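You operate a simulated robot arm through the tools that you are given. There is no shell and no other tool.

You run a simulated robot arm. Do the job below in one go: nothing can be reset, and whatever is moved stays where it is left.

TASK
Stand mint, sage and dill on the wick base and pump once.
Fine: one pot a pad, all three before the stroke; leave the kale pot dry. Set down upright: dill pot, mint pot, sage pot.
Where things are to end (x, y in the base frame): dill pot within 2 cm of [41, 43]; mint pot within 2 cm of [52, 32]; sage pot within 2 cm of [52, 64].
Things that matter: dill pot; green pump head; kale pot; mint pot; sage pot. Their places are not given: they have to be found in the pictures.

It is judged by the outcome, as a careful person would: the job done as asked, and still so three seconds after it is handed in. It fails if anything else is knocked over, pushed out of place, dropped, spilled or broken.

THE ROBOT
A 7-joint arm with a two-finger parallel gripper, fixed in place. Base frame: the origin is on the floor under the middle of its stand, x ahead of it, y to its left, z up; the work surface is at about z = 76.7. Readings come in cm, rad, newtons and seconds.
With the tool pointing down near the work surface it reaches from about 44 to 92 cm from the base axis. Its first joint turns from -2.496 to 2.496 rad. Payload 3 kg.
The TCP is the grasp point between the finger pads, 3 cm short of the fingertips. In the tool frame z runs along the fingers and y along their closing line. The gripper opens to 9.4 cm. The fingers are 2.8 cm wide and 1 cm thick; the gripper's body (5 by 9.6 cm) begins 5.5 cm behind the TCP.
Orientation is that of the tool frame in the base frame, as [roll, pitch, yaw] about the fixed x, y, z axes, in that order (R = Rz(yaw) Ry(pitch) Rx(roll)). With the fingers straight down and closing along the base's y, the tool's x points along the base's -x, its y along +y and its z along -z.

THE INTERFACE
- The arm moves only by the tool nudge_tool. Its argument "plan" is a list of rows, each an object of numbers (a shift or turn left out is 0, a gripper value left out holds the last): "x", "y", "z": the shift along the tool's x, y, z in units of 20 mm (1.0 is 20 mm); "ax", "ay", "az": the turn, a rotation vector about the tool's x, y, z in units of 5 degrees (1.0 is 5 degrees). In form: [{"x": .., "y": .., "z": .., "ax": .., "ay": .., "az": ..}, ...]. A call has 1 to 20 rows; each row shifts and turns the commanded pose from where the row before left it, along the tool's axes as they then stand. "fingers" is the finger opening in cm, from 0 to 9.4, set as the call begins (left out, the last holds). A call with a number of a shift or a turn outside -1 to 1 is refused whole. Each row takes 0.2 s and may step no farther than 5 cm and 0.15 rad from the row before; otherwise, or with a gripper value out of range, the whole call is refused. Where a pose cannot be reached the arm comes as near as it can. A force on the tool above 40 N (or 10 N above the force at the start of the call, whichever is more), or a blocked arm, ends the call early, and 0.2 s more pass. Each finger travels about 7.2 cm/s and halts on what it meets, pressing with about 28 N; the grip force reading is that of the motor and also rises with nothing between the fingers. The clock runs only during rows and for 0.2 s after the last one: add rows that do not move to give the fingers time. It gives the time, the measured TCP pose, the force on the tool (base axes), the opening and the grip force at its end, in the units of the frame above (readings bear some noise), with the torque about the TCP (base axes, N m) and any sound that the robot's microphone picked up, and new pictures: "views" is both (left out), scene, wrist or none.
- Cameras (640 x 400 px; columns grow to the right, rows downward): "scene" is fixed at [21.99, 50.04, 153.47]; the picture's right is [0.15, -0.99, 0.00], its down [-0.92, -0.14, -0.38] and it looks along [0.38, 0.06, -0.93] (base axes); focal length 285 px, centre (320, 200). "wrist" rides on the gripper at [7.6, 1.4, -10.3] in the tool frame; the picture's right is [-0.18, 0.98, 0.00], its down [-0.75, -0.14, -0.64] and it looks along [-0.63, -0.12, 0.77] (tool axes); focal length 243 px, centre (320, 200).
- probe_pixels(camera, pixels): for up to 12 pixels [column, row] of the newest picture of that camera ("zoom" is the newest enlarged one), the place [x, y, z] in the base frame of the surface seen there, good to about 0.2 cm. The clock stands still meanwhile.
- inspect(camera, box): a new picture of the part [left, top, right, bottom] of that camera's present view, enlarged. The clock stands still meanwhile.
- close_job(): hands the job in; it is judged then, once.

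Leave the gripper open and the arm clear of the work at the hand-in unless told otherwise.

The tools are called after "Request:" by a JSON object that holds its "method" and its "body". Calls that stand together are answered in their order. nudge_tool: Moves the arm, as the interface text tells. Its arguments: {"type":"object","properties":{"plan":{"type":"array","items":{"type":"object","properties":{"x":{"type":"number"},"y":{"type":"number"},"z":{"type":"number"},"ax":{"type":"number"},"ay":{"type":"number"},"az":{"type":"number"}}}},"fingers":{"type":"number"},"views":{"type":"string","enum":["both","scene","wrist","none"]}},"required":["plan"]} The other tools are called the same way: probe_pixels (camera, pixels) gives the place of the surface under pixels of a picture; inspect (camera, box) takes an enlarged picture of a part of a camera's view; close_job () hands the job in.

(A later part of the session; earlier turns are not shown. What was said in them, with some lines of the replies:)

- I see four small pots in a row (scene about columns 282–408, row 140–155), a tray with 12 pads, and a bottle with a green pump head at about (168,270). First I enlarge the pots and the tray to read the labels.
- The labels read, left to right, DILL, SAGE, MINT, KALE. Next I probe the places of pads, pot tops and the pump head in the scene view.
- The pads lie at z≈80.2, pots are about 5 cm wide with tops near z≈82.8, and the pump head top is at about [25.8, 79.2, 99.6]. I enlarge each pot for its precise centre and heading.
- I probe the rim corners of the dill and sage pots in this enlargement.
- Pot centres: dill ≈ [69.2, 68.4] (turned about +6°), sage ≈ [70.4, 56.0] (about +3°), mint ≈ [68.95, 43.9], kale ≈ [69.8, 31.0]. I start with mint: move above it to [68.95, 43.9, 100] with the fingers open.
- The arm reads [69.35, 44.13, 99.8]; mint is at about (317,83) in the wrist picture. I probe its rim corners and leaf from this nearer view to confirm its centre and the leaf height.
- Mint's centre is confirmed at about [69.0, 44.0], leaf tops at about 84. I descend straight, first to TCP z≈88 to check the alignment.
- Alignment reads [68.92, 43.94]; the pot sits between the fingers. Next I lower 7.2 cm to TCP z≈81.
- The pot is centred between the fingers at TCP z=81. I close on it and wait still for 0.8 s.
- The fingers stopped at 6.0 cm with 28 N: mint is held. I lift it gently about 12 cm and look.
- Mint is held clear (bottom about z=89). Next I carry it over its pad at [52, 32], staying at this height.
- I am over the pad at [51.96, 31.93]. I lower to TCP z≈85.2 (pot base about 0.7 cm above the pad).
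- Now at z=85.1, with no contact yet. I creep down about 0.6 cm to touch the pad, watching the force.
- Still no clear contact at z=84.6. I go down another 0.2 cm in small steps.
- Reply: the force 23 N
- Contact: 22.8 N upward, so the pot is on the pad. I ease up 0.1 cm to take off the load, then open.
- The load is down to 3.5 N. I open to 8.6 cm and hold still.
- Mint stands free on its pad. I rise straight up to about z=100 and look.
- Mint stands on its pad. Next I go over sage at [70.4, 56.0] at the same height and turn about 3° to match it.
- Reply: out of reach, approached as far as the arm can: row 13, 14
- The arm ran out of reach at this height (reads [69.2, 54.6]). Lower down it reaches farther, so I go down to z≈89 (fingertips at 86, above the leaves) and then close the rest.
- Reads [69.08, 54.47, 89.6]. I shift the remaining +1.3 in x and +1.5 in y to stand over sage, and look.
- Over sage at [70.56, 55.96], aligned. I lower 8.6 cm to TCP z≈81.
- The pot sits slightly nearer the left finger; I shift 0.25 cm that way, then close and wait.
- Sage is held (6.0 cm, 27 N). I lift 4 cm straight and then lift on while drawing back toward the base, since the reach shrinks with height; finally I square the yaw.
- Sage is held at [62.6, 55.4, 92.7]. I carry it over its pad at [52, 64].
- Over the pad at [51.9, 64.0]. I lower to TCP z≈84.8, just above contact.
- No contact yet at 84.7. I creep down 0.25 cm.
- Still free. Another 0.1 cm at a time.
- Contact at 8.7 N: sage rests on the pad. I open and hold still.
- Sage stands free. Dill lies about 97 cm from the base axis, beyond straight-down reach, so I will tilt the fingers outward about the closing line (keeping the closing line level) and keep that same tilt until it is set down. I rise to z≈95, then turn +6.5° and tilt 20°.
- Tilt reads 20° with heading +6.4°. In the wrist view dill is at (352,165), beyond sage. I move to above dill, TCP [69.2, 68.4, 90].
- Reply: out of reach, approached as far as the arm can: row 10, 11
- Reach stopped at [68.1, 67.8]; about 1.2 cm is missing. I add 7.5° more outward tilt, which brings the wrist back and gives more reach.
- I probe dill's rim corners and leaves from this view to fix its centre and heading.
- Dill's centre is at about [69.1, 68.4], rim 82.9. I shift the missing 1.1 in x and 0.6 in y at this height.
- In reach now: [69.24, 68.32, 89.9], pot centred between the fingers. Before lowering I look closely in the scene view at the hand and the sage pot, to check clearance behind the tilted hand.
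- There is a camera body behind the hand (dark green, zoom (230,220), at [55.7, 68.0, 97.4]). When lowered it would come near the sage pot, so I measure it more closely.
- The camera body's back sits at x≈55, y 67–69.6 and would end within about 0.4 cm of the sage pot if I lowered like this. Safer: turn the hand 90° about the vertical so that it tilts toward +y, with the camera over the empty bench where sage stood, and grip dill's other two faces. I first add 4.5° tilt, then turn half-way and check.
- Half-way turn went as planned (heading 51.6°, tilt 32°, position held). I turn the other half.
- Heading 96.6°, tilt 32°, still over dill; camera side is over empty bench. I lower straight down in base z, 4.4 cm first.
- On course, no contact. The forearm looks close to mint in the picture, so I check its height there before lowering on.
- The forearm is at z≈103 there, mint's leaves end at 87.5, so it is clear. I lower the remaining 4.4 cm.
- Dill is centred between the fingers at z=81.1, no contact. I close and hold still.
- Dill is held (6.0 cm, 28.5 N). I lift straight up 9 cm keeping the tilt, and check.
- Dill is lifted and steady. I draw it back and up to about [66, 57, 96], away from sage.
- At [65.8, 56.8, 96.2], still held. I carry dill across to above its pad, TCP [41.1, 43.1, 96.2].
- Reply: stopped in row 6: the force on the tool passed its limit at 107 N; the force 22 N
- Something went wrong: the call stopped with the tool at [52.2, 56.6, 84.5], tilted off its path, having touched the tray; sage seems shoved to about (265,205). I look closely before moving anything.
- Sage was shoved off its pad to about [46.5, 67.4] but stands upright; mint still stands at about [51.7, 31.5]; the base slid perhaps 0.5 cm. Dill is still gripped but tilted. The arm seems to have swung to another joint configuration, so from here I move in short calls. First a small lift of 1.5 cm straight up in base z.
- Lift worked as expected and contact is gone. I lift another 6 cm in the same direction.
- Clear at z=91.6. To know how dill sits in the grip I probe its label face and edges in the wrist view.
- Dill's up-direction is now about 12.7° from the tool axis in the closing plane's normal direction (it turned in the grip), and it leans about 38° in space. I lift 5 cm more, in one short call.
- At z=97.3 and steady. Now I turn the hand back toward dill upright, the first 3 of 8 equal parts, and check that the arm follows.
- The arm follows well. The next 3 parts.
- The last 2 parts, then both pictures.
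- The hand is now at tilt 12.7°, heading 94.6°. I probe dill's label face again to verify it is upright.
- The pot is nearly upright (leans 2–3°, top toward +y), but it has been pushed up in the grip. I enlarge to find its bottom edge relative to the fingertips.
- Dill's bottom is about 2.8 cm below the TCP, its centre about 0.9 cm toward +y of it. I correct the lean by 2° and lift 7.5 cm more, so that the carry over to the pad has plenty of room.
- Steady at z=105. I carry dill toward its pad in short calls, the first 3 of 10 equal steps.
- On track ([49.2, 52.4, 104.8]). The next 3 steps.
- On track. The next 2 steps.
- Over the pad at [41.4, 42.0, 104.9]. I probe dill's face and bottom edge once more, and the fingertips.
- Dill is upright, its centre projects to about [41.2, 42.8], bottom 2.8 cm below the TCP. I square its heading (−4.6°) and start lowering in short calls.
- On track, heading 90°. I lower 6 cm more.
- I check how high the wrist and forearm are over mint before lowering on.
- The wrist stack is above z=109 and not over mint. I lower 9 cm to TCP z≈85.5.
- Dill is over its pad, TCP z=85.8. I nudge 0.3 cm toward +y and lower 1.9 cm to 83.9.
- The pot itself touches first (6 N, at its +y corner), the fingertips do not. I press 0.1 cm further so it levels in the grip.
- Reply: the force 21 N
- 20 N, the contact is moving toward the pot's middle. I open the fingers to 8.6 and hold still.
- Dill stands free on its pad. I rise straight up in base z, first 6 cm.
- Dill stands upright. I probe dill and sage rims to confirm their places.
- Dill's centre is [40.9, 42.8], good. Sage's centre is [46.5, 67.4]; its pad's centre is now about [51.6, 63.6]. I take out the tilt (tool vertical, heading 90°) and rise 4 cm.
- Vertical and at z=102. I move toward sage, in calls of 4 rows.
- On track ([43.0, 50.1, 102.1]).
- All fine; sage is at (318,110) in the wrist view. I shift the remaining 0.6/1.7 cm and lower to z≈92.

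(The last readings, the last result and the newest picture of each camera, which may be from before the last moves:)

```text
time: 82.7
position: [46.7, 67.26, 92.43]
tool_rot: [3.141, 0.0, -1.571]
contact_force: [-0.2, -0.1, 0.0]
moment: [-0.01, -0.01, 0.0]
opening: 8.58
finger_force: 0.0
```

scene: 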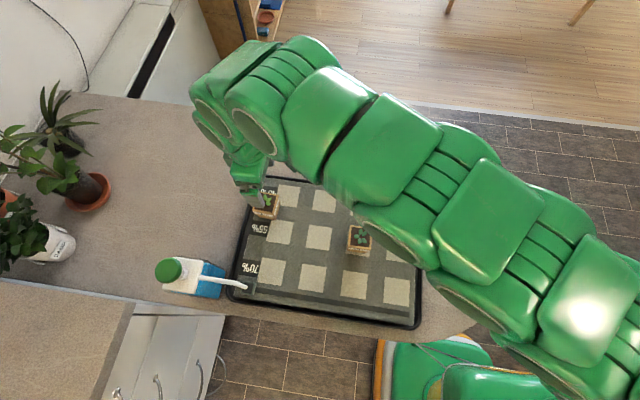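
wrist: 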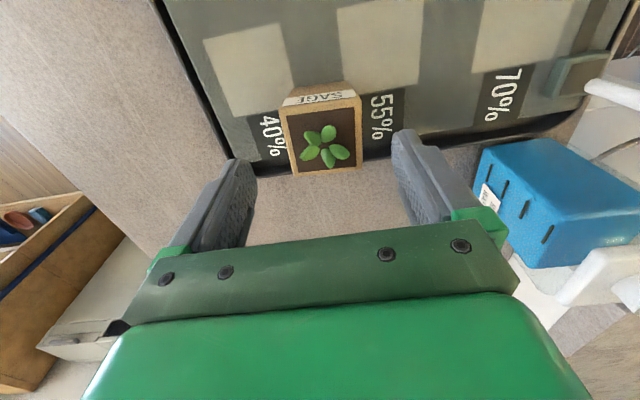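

Sage is centred between the fingers. I lower 7.9 cm to TCP z≈84.5.

Request:
{"method": "nudge_tool", "body": {"plan": [{"z": 0.8}, {"z": 0.9}, {"z": 0.9}, {"z": 0.8}, {"z": 0.55}, {}], "views": "wrist"}}

```text
time: 84.0
position: [46.75, 67.35, 84.36]
tool_rot: [3.14, 0.0, -1.571]
contact_force: [1.1, -0.4, 0.6]
moment: [-0.01, -0.04, 0.0]
opening: 8.58
finger_force: 0.1
```

wrist: 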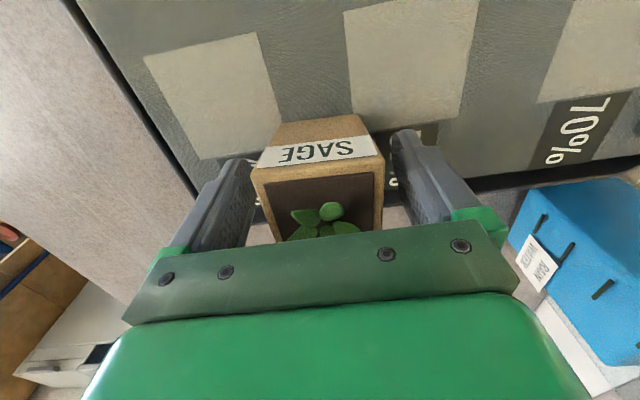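

Centred at z=84.4. I close and hold still.

Request:
{"method": "nudge_tool", "body": {"plan": [{}, {}, {}, {}], "fingers": 3.5, "views": "none"}}

```text
time: 85.0
position: [46.67, 67.33, 84.31]
tool_rot: [3.141, 0.001, -1.571]
contact_force: [0.3, -0.3, -0.1]
moment: [0.03, 0.01, 0.01]
opening: 6.02
finger_force: 27.6
```

Sage is held. I lift it 4 cm.

Request:
{"method": "nudge_tool", "body": {"plan": [{"z": -0.3}, {"z": -0.7}, {"z": -0.7}, {"z": -0.3}, {}], "views": "none"}}

Request:
{"method": "nudge_tool", "body": {"plan": [{"x": 0.3, "y": -0.44}, {"x": 0.588, "y": -0.872}, {"x": 0.588, "y": -0.872}, {"x": 0.289, "y": -0.43}, {}], "views": "both"}}

```text
time: 86.2
position: [46.51, 67.21, 88.48]
tool_rot: [3.14, -0.001, -1.57]
contact_force: [1.1, -0.1, -1.1]
moment: [0.0, -0.02, 0.01]
opening: 6.0
finger_force: 27.9
```

```text
time: 87.5
position: [51.89, 63.27, 88.46]
tool_rot: [-3.14, 0.001, -1.57]
contact_force: [-0.4, -0.3, -0.5]
moment: [0.0, 0.03, 0.0]
opening: 6.01
finger_force: 27.7
```

scene: 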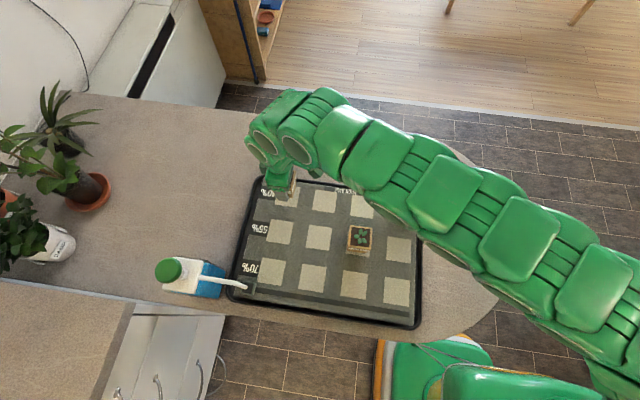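
wrist: 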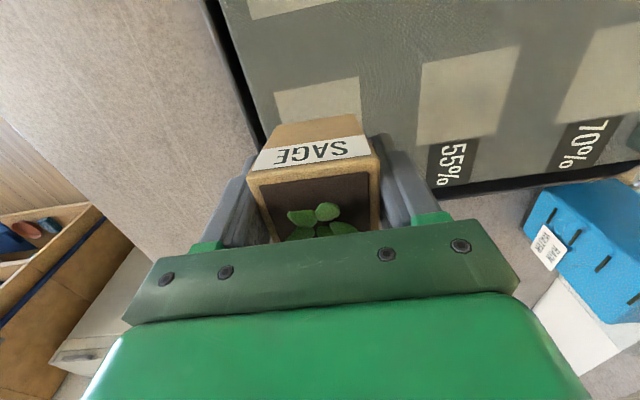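

Reads [51.9, 63.3]; I nudge 0.3 cm in +y and lower to about 84.8.

Request:
{"method": "nudge_tool", "body": {"plan": [{"x": -0.15}, {"z": 0.6}, {"z": 0.7}, {"z": 0.4}, {"z": 0.12}, {}], "views": "none"}}

```text
time: 88.8
position: [51.82, 63.82, 84.69]
tool_rot: [3.139, 0.0, -1.571]
contact_force: [0.0, -0.3, -0.9]
moment: [0.0, 0.02, 0.02]
opening: 6.01
finger_force: 27.9
```

At [51.8, 63.8, 84.7], no contact yet. I creep down.

Request:
{"method": "nudge_tool", "body": {"plan": [{"z": 0.06}, {"z": 0.06}, {}], "views": "none"}}

```text
time: 89.7
position: [51.77, 63.94, 84.68]
tool_rot: [-3.141, -0.001, -1.571]
contact_force: [0.1, 0.3, -1.5]
moment: [0.0, 0.01, 0.01]
opening: 6.0
finger_force: 28.3
```

No contact yet (the reading is noisy). Another 0.1 cm.

Request:
{"method": "nudge_tool", "body": {"plan": [{"z": 0.05}, {}], "views": "none"}}

```text
time: 90.2
position: [51.8, 64.04, 84.36]
tool_rot: [-3.141, 0.0, -1.571]
contact_force: [-0.4, -0.1, -0.9]
moment: [-0.02, 0.01, 0.02]
opening: 6.03
finger_force: 27.8
```

Request:
{"method": "nudge_tool", "body": {"plan": [{"z": 0.05}, {}], "views": "none"}}

```text
time: 90.8
position: [51.85, 63.93, 84.34]
tool_rot: [-3.141, 0.001, -1.57]
contact_force: [0.3, 0.9, -0.3]
moment: [0.06, 0.0, 0.0]
opening: 6.03
finger_force: 27.7
```

A faint moment appears; one more small step down.

Request:
{"method": "nudge_tool", "body": {"plan": [{"z": 0.04}, {}], "views": "none"}}

```text
time: 91.5
position: [51.81, 63.96, 84.42]
tool_rot: [-3.14, 0.001, -1.571]
contact_force: [-1.1, -2.3, 16.6]
moment: [-0.17, 0.09, -0.11]
opening: 6.03
finger_force: 27.7
```

Contact, 16.6 N. Sage is on its pad; I ease 0.05 cm up and open the fingers.

Request:
{"method": "nudge_tool", "body": {"plan": [{"z": -0.025}, {}], "views": "none"}}

Request:
{"method": "nudge_tool", "body": {"plan": [{}, {}, {}], "fingers": 8.6, "views": "wrist"}}

```text
time: 92.0
position: [51.79, 63.97, 84.29]
tool_rot: [3.141, -0.001, -1.571]
contact_force: [2.3, -0.4, 5.3]
moment: [0.09, -0.13, -0.05]
opening: 6.0
finger_force: 28.1
```

```text
time: 92.8
position: [51.81, 63.91, 84.32]
tool_rot: [3.141, 0.0, -1.572]
contact_force: [-0.5, -0.1, 0.0]
moment: [0.04, 0.01, -0.02]
opening: 8.6
finger_force: 0.0
```

wrist: 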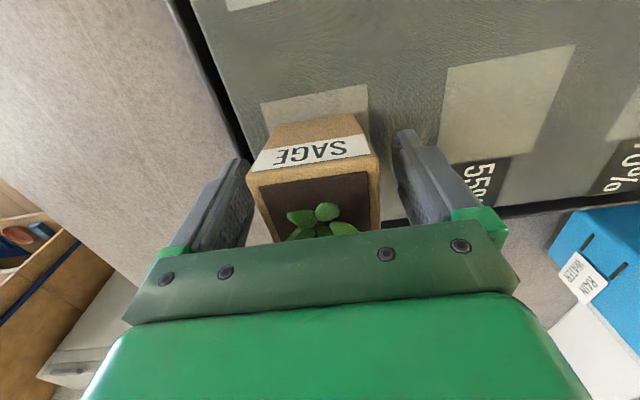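

Sage stands free. I rise straight up in two short calls to about z=104.

Request:
{"method": "nudge_tool", "body": {"plan": [{"z": -0.5}, {"z": -0.9}, {"z": -1}, {"z": -1}, {"z": -1}], "views": "none"}}

Request:
{"method": "nudge_tool", "body": {"plan": [{"z": -1}, {"z": -1}, {"z": -1}, {"z": -1}, {"z": -1}, {}], "views": "both"}}

```text
time: 94.0
position: [51.82, 64.02, 93.14]
tool_rot: [3.141, 0.0, -1.571]
contact_force: [-0.1, -0.1, 0.3]
moment: [0.02, 0.0, 0.0]
opening: 8.61
finger_force: 0.0
```

```text
time: 95.5
position: [51.98, 64.0, 103.02]
tool_rot: [3.141, -0.001, -1.57]
contact_force: [-0.5, -0.3, 0.1]
moment: [0.03, 0.0, 0.02]
opening: 8.58
finger_force: 0.1
```

scene: 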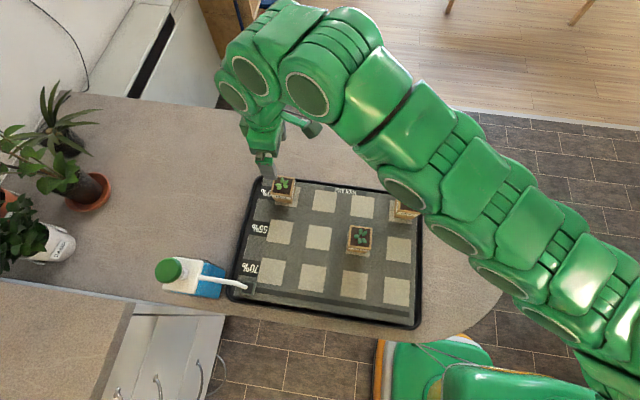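
wrist: 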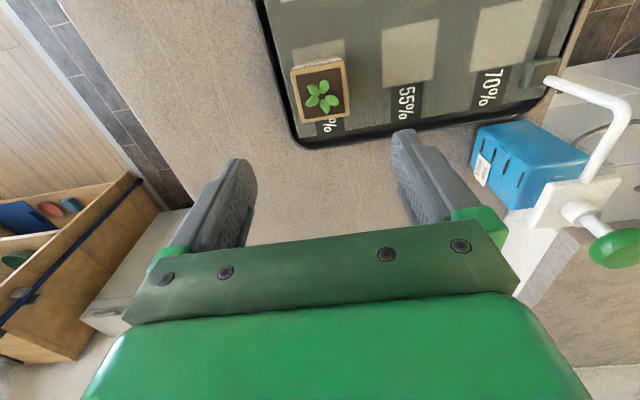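

Sage is back on its pad. I verify the three pots and look at where the spout ends over the base's inlet.

Request:
{"method": "probe_pixels", "body": {"camera": "wrist", "pixels": [[291, 71], [344, 58], [347, 113], [302, 121]]}}

Request:
{"method": "inspect", "body": {"camera": "scene", "box": [150, 235, 270, 310]}}

```text
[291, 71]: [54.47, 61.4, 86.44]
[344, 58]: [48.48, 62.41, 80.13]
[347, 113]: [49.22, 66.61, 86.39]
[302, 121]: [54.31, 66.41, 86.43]
```

```text
5.33 times, centred on (210, 272) of scene
```

zoom: 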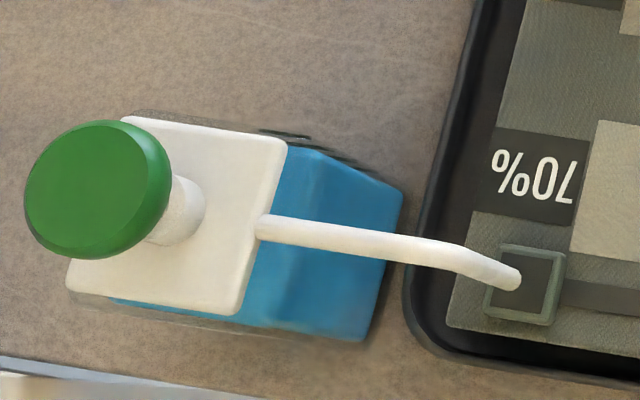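

Sage's centre is [51.8, 63.9]. I probe the spout tip against the inlet, and the pump head again.

Request:
{"method": "probe_pixels", "body": {"camera": "zoom", "pixels": [[508, 280], [495, 270], [540, 285], [492, 249], [561, 257], [550, 321], [486, 313], [98, 188], [98, 125], [98, 252], [30, 195], [165, 180]]}}

```text
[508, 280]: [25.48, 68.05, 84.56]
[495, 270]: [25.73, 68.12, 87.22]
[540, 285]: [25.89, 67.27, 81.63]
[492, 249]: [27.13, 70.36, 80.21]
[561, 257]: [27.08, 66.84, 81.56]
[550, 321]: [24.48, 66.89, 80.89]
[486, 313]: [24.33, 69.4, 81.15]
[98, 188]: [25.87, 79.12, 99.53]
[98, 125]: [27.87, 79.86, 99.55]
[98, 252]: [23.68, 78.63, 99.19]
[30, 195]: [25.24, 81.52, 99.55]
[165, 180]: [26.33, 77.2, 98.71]
```

The spout tip [25.5, 68.1] is over the inlet (about x 24.3–27.1, y 66.8–69.8), so the slight shift does no harm. The pump head's centre is [25.8, 79.2], top 99.6. I close the fingers and rise to z≈108.

Request:
{"method": "nudge_tool", "body": {"plan": [{"z": -0.8}, {"z": -0.9}, {"z": -0.8}, {}], "fingers": 0, "views": "none"}}

```text
time: 96.5
position: [51.77, 64.05, 108.0]
tool_rot: [3.141, 0.001, -1.57]
contact_force: [0.1, -0.3, 0.4]
moment: [-0.02, -0.04, 0.02]
opening: 0.02
finger_force: 28.2
```

Fingers closed at z=108. I move toward the pump head, first 4 of 14 steps.

Request:
{"method": "nudge_tool", "body": {"plan": [{"x": -0.543, "y": 0.93}, {"x": -0.543, "y": 0.93}, {"x": -0.543, "y": 0.93}, {"x": -0.543, "y": 0.93}], "views": "none"}}

```text
time: 97.5
position: [44.55, 68.31, 108.08]
tool_rot: [-3.14, -0.001, -1.57]
contact_force: [0.4, -0.3, 0.8]
moment: [0.02, 0.02, 0.02]
opening: 0.0
finger_force: 28.3
```

On track ([44.6, 68.3, 108.1]). The next 4.

Request:
{"method": "nudge_tool", "body": {"plan": [{"x": -0.543, "y": 0.93}, {"x": -0.543, "y": 0.93}, {"x": -0.543, "y": 0.93}, {"x": -0.543, "y": 0.93}], "views": "scene"}}

```text
time: 98.5
position: [37.03, 72.74, 108.06]
tool_rot: [3.141, -0.001, -1.571]
contact_force: [-0.3, -0.1, 0.2]
moment: [-0.01, 0.0, 0.0]
opening: 0.01
finger_force: 27.9
```

scene: 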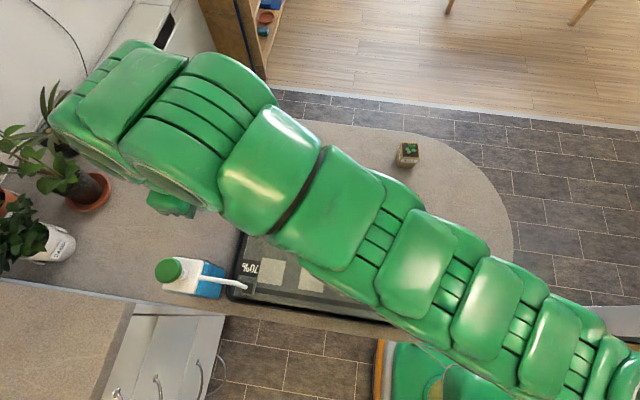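

On track. The next 3 steps, nearing the pump.

Request:
{"method": "nudge_tool", "body": {"plan": [{"x": -0.543, "y": 0.93}, {"x": -0.543, "y": 0.93}, {"x": -0.543, "y": 0.93}], "views": "none"}}

Request:
{"method": "nudge_tool", "body": {"plan": [{"x": -0.543, "y": 0.93}, {"x": -0.543, "y": 0.93}, {}], "views": "both"}}

```text
time: 99.2
position: [31.64, 75.93, 107.84]
tool_rot: [3.14, 0.001, -1.57]
contact_force: [0.9, 0.5, 0.4]
moment: [0.0, -0.03, 0.01]
opening: 0.01
finger_force: 28.0
```

```text
time: 100.0
position: [27.53, 77.42, 107.01]
tool_rot: [-3.14, 0.0, -1.571]
contact_force: [-0.3, -0.2, -0.5]
moment: [0.0, 0.02, -0.01]
opening: 0.0
finger_force: 28.2
out of reach, approached as far as the arm can: row 2
```

scene: 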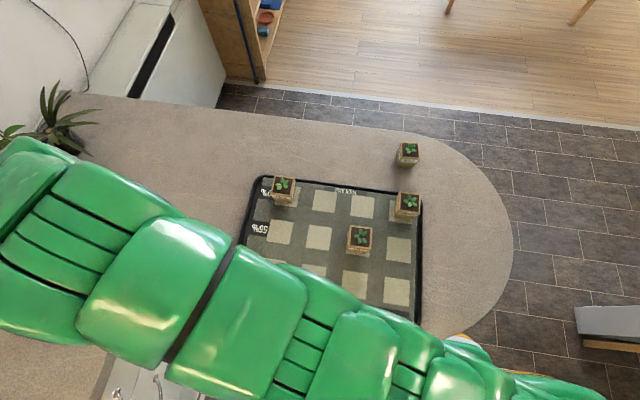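
wrist: 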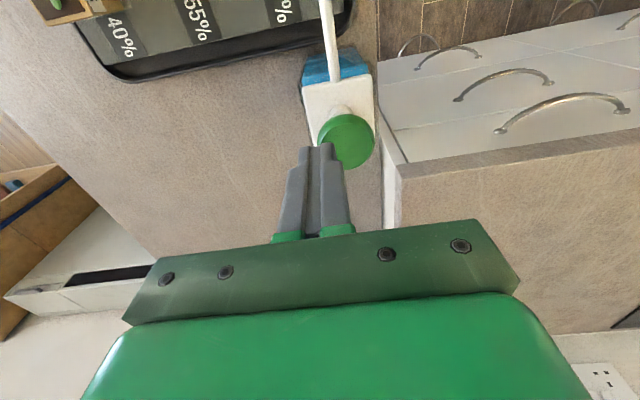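

Out of reach at this height, stopped at [27.5, 77.4, 107]. Lower it reaches farther: I go down 2.4 cm (fingertips about 2 cm above the head's top) and then shift over its centre.

Request:
{"method": "nudge_tool", "body": {"plan": [{"z": 0.6}, {"z": 0.6}, {}], "views": "none"}}

```text
time: 100.8
position: [27.51, 77.46, 104.87]
tool_rot: [-3.141, 0.0, -1.57]
contact_force: [0.6, -0.3, 0.2]
moment: [-0.01, 0.02, 0.03]
opening: 0.0
finger_force: 28.1
```

I shift −1.7 in x and +1.75 in y to stand over the head's centre.

Request:
{"method": "nudge_tool", "body": {"plan": [{"x": -0.44, "y": 0.43}, {"x": -0.44, "y": 0.43}, {}], "views": "both"}}

```text
time: 101.7
position: [25.89, 79.09, 104.77]
tool_rot: [-3.14, 0.0, -1.571]
contact_force: [0.1, 0.6, 0.6]
moment: [0.0, -0.01, 0.01]
opening: 0.01
finger_force: 27.6
```

scene: 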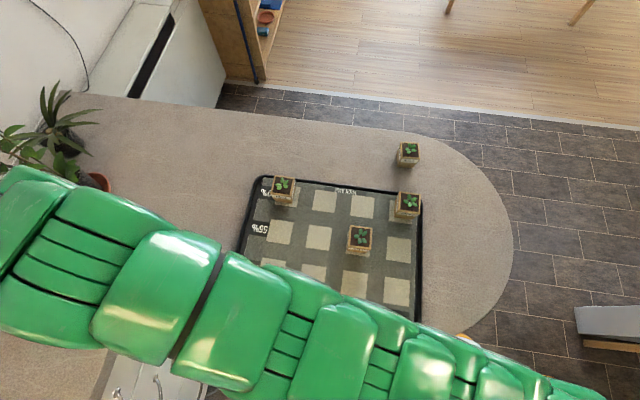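
wrist: 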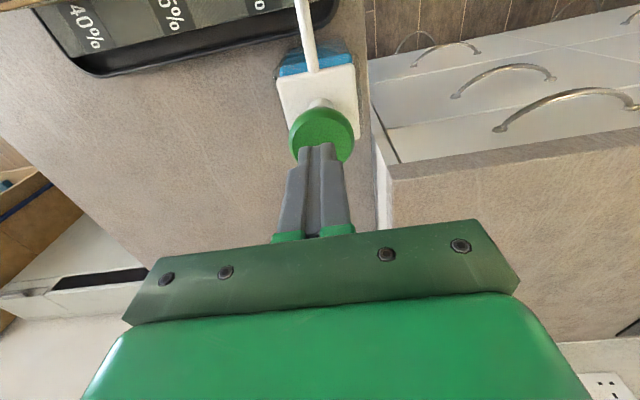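

Centred over the head at [25.9, 79.1, 104.8]. I lower 1.6 cm to just above it.

Request:
{"method": "nudge_tool", "body": {"plan": [{"z": 0.4}, {"z": 0.4}, {}], "views": "wrist"}}

```text
time: 102.5
position: [25.78, 78.99, 103.15]
tool_rot: [-3.141, -0.001, -1.572]
contact_force: [0.6, 0.1, 0.8]
moment: [0.03, -0.01, -0.01]
opening: 0.0
finger_force: 27.8
```

wrist: 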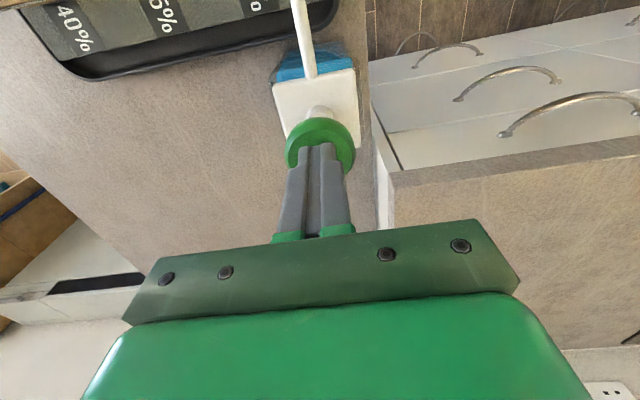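

Just above the head. I begin the stroke, pressing down about 1.2 cm slowly and watching force and sound.

Request:
{"method": "nudge_tool", "body": {"plan": [{"z": 0.15}, {"z": 0.15}, {"z": 0.15}, {"z": 0.15}], "views": "none"}}

```text
time: 103.5
position: [25.71, 79.1, 102.08]
tool_rot: [3.141, -0.001, -1.572]
contact_force: [0.1, 1.6, 2.1]
moment: [0.08, -0.03, 0.02]
opening: 0.0
finger_force: 28.3
```

Light contact (about 2 N). I press on another 1.2 cm.

Request:
{"method": "nudge_tool", "body": {"plan": [{"z": 0.15}, {"z": 0.15}, {"z": 0.15}, {"z": 0.15}], "views": "wrist"}}

```text
time: 104.5
position: [25.67, 79.07, 100.63]
tool_rot: [3.141, -0.001, -1.568]
contact_force: [0.8, -0.2, 5.1]
moment: [0.01, 0.01, 0.0]
opening: 0.0
finger_force: 28.0
heard: click
```

wrist: 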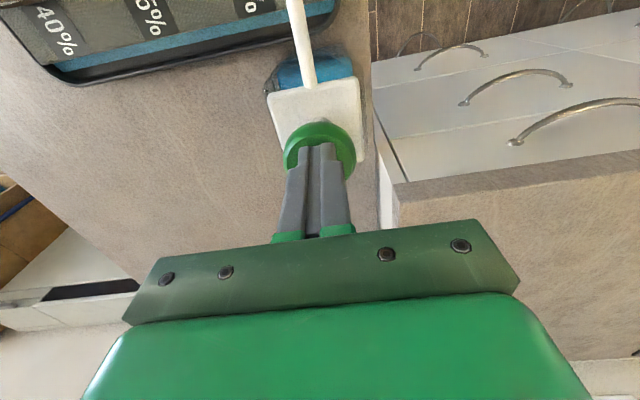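

A click was heard and water shows in the base (blue along the tray edge in the wrist view): the one stroke is done. I lift straight off the head, slowly, 4 cm.

Request:
{"method": "nudge_tool", "body": {"plan": [{"z": -0.3}, {"z": -0.3}, {"z": -0.3}, {"z": -0.4}, {"z": -0.5}, {"z": -0.3}, {}], "views": "both"}}

```text
time: 106.0
position: [25.52, 79.09, 105.0]
tool_rot: [3.141, 0.0, -1.571]
contact_force: [-0.6, 0.5, 0.5]
moment: [0.03, 0.0, 0.01]
opening: 0.0
finger_force: 28.3
```

scene: 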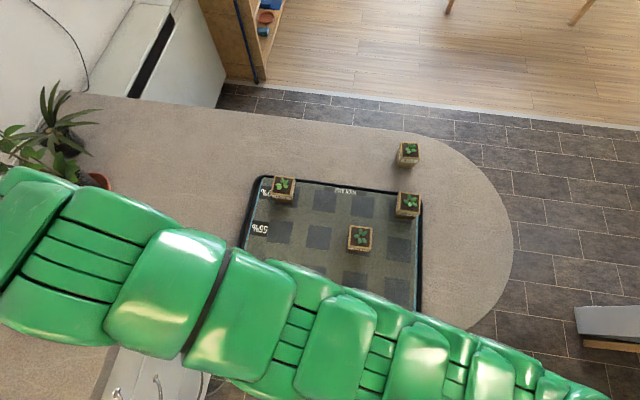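
wrist: 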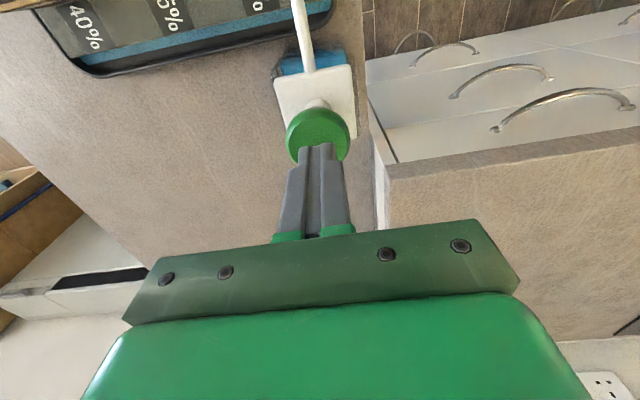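

The pads have turned dark (wet), the pots stand, and the head has come back up. I withdraw by the way I came: off the head's side, then up.

Request:
{"method": "nudge_tool", "body": {"plan": [{"x": 0.44, "y": -0.43}, {"x": 0.44, "y": -0.43}, {"x": 0.4, "y": -0.7, "z": -0.4}, {"x": 0.4, "y": -0.7, "z": -0.4}], "views": "none"}}

Request:
{"method": "nudge_tool", "body": {"plan": [{"x": 0.543, "y": -0.93}, {"x": 0.543, "y": -0.93}, {"x": 0.543, "y": -0.93}, {"x": 0.543, "y": -0.93}], "views": "none"}}

```text
time: 107.0
position: [30.04, 75.68, 106.61]
tool_rot: [-3.142, 0.0, -1.571]
contact_force: [-1.1, -0.1, -0.1]
moment: [-0.02, 0.0, -0.02]
opening: 0.01
finger_force: 28.1
```

```text
time: 108.0
position: [37.67, 71.14, 106.86]
tool_rot: [-3.14, -0.003, -1.57]
contact_force: [0.5, 0.9, 0.6]
moment: [0.01, 0.04, 0.0]
opening: 0.0
finger_force: 27.7
```

Clear of the pump. I draw inward and up toward [42, 45, 116], opening the fingers, in short calls.

Request:
{"method": "nudge_tool", "body": {"plan": [{"x": 0.8, "y": -0.15, "z": -0.4}, {"x": 0.9, "y": -0.15, "z": -0.4}, {"x": 0.9, "y": -0.15, "z": -0.4}, {"x": 0.9, "y": -0.15, "z": -0.4}], "fingers": 8.6, "views": "none"}}

Request:
{"method": "nudge_tool", "body": {"plan": [{"x": 0.9, "y": -0.15, "z": -0.4}, {"x": 0.9, "y": -0.15, "z": -0.4}, {"x": 0.9, "y": -0.15, "z": -0.4}, {"x": 0.9, "y": -0.15, "z": -0.4}], "views": "scene"}}

```text
time: 109.0
position: [38.95, 64.3, 109.74]
tool_rot: [-3.141, 0.001, -1.573]
contact_force: [0.1, -0.7, 0.1]
moment: [-0.02, 0.0, -0.07]
opening: 8.61
finger_force: 0.0
```

```text
time: 110.0
position: [40.17, 57.29, 113.14]
tool_rot: [-3.14, 0.001, -1.571]
contact_force: [0.2, 0.5, -0.8]
moment: [-0.02, 0.01, 0.03]
opening: 8.6
finger_force: 0.1
```

scene: 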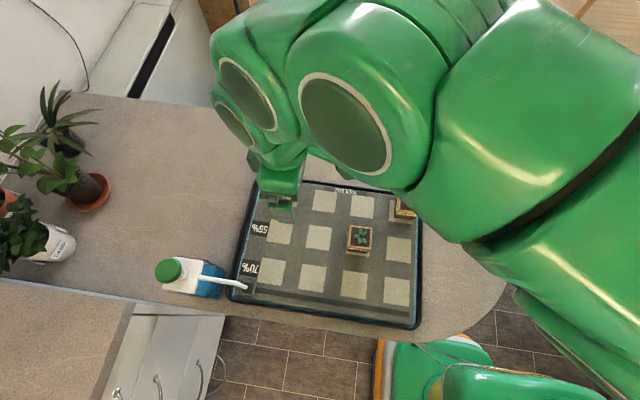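

The bottle and pots stand. I go on inward toward the starting place, in short calls.

Request:
{"method": "nudge_tool", "body": {"plan": [{"x": 0.9, "y": -0.15, "z": -0.3}, {"x": 0.9, "y": -0.15, "z": -0.3}, {"x": 0.9, "y": -0.15, "z": -0.3}, {"x": 0.9, "y": -0.15, "z": -0.3}], "views": "none"}}

Request:
{"method": "nudge_tool", "body": {"plan": [{"x": 0.9, "y": -0.1}, {"x": 0.9, "y": -0.1}, {"x": 0.9, "y": -0.1}, {"x": 0.9, "y": -0.1}], "views": "scene"}}

```text
time: 111.0
position: [41.31, 50.12, 115.55]
tool_rot: [3.14, 0.0, -1.571]
contact_force: [0.2, 0.0, 0.4]
moment: [0.01, 0.01, -0.01]
opening: 8.62
finger_force: 0.1
```

```text
time: 112.0
position: [42.0, 42.64, 115.5]
tool_rot: [-3.14, -0.001, -1.57]
contact_force: [-0.7, -0.5, 0.1]
moment: [-0.01, -0.01, 0.01]
opening: 8.61
finger_force: 0.1
```

scene: 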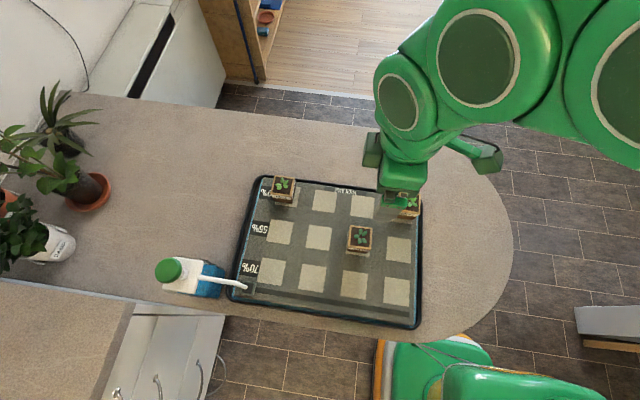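

Request:
{"method": "nudge_tool", "body": {"plan": [{"x": 0.9, "y": -0.1}, {"x": 0.9, "y": -0.1}, {"x": 0.9, "y": -0.1}, {"x": 0.9, "y": -0.1}], "views": "none"}}

Request:
{"method": "nudge_tool", "body": {"plan": [{"x": 0.9}, {"x": 0.9}, {"x": 0.9}, {"x": 0.9}, {}], "views": "both"}}

```text
time: 113.0
position: [42.77, 35.72, 115.3]
tool_rot: [-3.141, 0.0, -1.569]
contact_force: [0.3, -0.4, -0.5]
moment: [-0.02, 0.03, 0.0]
opening: 8.62
finger_force: 0.1
```

```text
time: 114.2
position: [42.62, 28.4, 115.65]
tool_rot: [-3.14, 0.0, -1.571]
contact_force: [-0.6, -0.4, 0.8]
moment: [-0.02, 0.01, -0.01]
opening: 8.6
finger_force: 0.1
```

scene: 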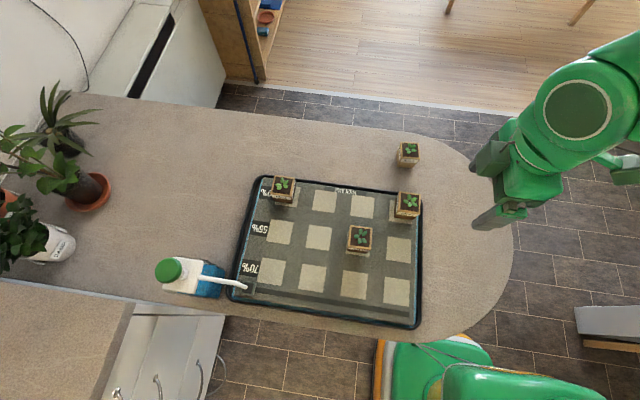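
wrist: 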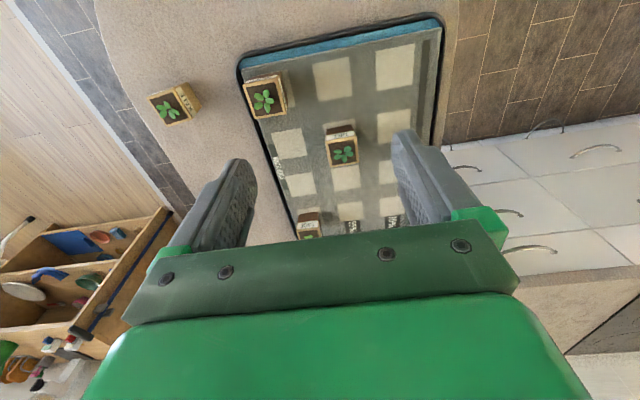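

The arm is clear and the gripper is open. I take a last close look at the base, pots and pump.

Request:
{"method": "inspect", "body": {"camera": "scene", "box": [230, 130, 440, 262]}}

Request:
{"method": "inspect", "body": {"camera": "scene", "box": [140, 230, 300, 330]}}

Request:
{"method": "probe_pixels", "body": {"camera": "scene", "pixels": [[274, 179], [294, 180], [292, 195], [273, 193], [397, 195], [419, 197], [348, 228], [371, 229], [370, 246], [347, 245], [168, 270], [408, 150]]}}

```text
3.03 times, centred on (335, 196) of scene
```

zoom: 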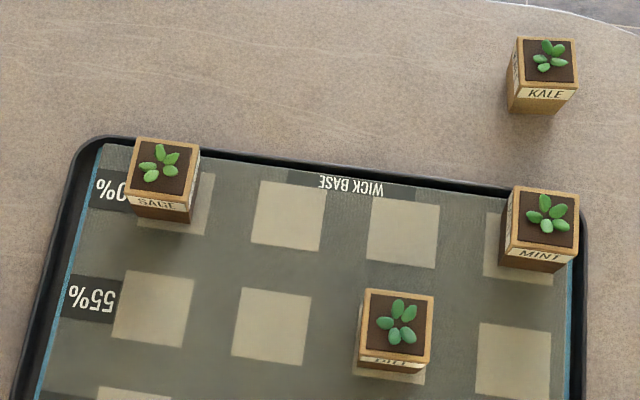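

```text
4.00 times, centred on (220, 280) of scene
```

zoom: 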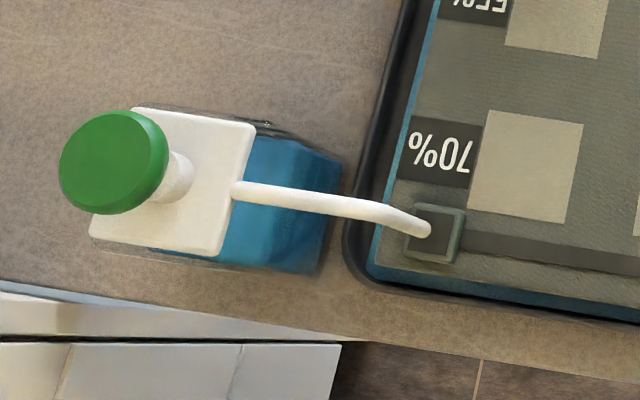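

```text
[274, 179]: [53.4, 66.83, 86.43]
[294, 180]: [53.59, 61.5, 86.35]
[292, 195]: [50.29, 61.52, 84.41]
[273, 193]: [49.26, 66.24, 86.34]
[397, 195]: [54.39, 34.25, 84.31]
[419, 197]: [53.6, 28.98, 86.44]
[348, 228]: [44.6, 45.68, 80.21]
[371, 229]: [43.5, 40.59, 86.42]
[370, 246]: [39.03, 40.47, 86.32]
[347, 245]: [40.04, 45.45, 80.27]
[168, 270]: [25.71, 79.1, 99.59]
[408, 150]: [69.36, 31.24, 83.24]
```

Everything stands as asked:
- **Pots on the base:** sage is at about [51.8, 63.9], mint at about [51.7, 31.5] and dill at about [40.9, 42.8]. All three are upright, each on its own pad.
- **Kale:** it has not moved and is still dry on the bench.
- **Pump:** pressed once, one click heard. The head is back up at z≈99.6 and there is water in the base.

During the dill carry the arm swung off its path and hit the base. That knocked sage off its pad, and I put it back before pumping. The base itself slid about 0.5 cm, but the spout still sits over the inlet.

The arm is clear and the gripper is open, so I hand the job in.

Request:
{"method": "close_job", "body": {}}

```text
The job is handed in.
```

The job is handed in: mint, sage and dill stand upright on the wick base, one to a pad, and the pump got one stroke after all three were down. I heard one click, water reached the base, and the pump head came back up. Kale stayed on the bench, unmoved and dry.

| Pot | Target | Where it stands |
|---|---|---|
| Dill | [41, 43] | about [40.9, 42.8] |
| Mint | [52, 32] | about [51.7, 31.5] |
| Sage | [52, 64] | about [51.8, 63.9] |

**Collision on the way:** while carrying dill, the arm swung off its path and hit the base at 107 N.
- **Sage:** it was pushed off its pad but stayed upright. I put it back before pumping.
- **Base:** it slid about 0.5 cm, carrying mint with it, and I did not move it back. The spout still sits over the inlet.
- **Dill:** it turned in the grip, but I straightened it before setting it down.

The gripper is open and the arm is clear of the work.
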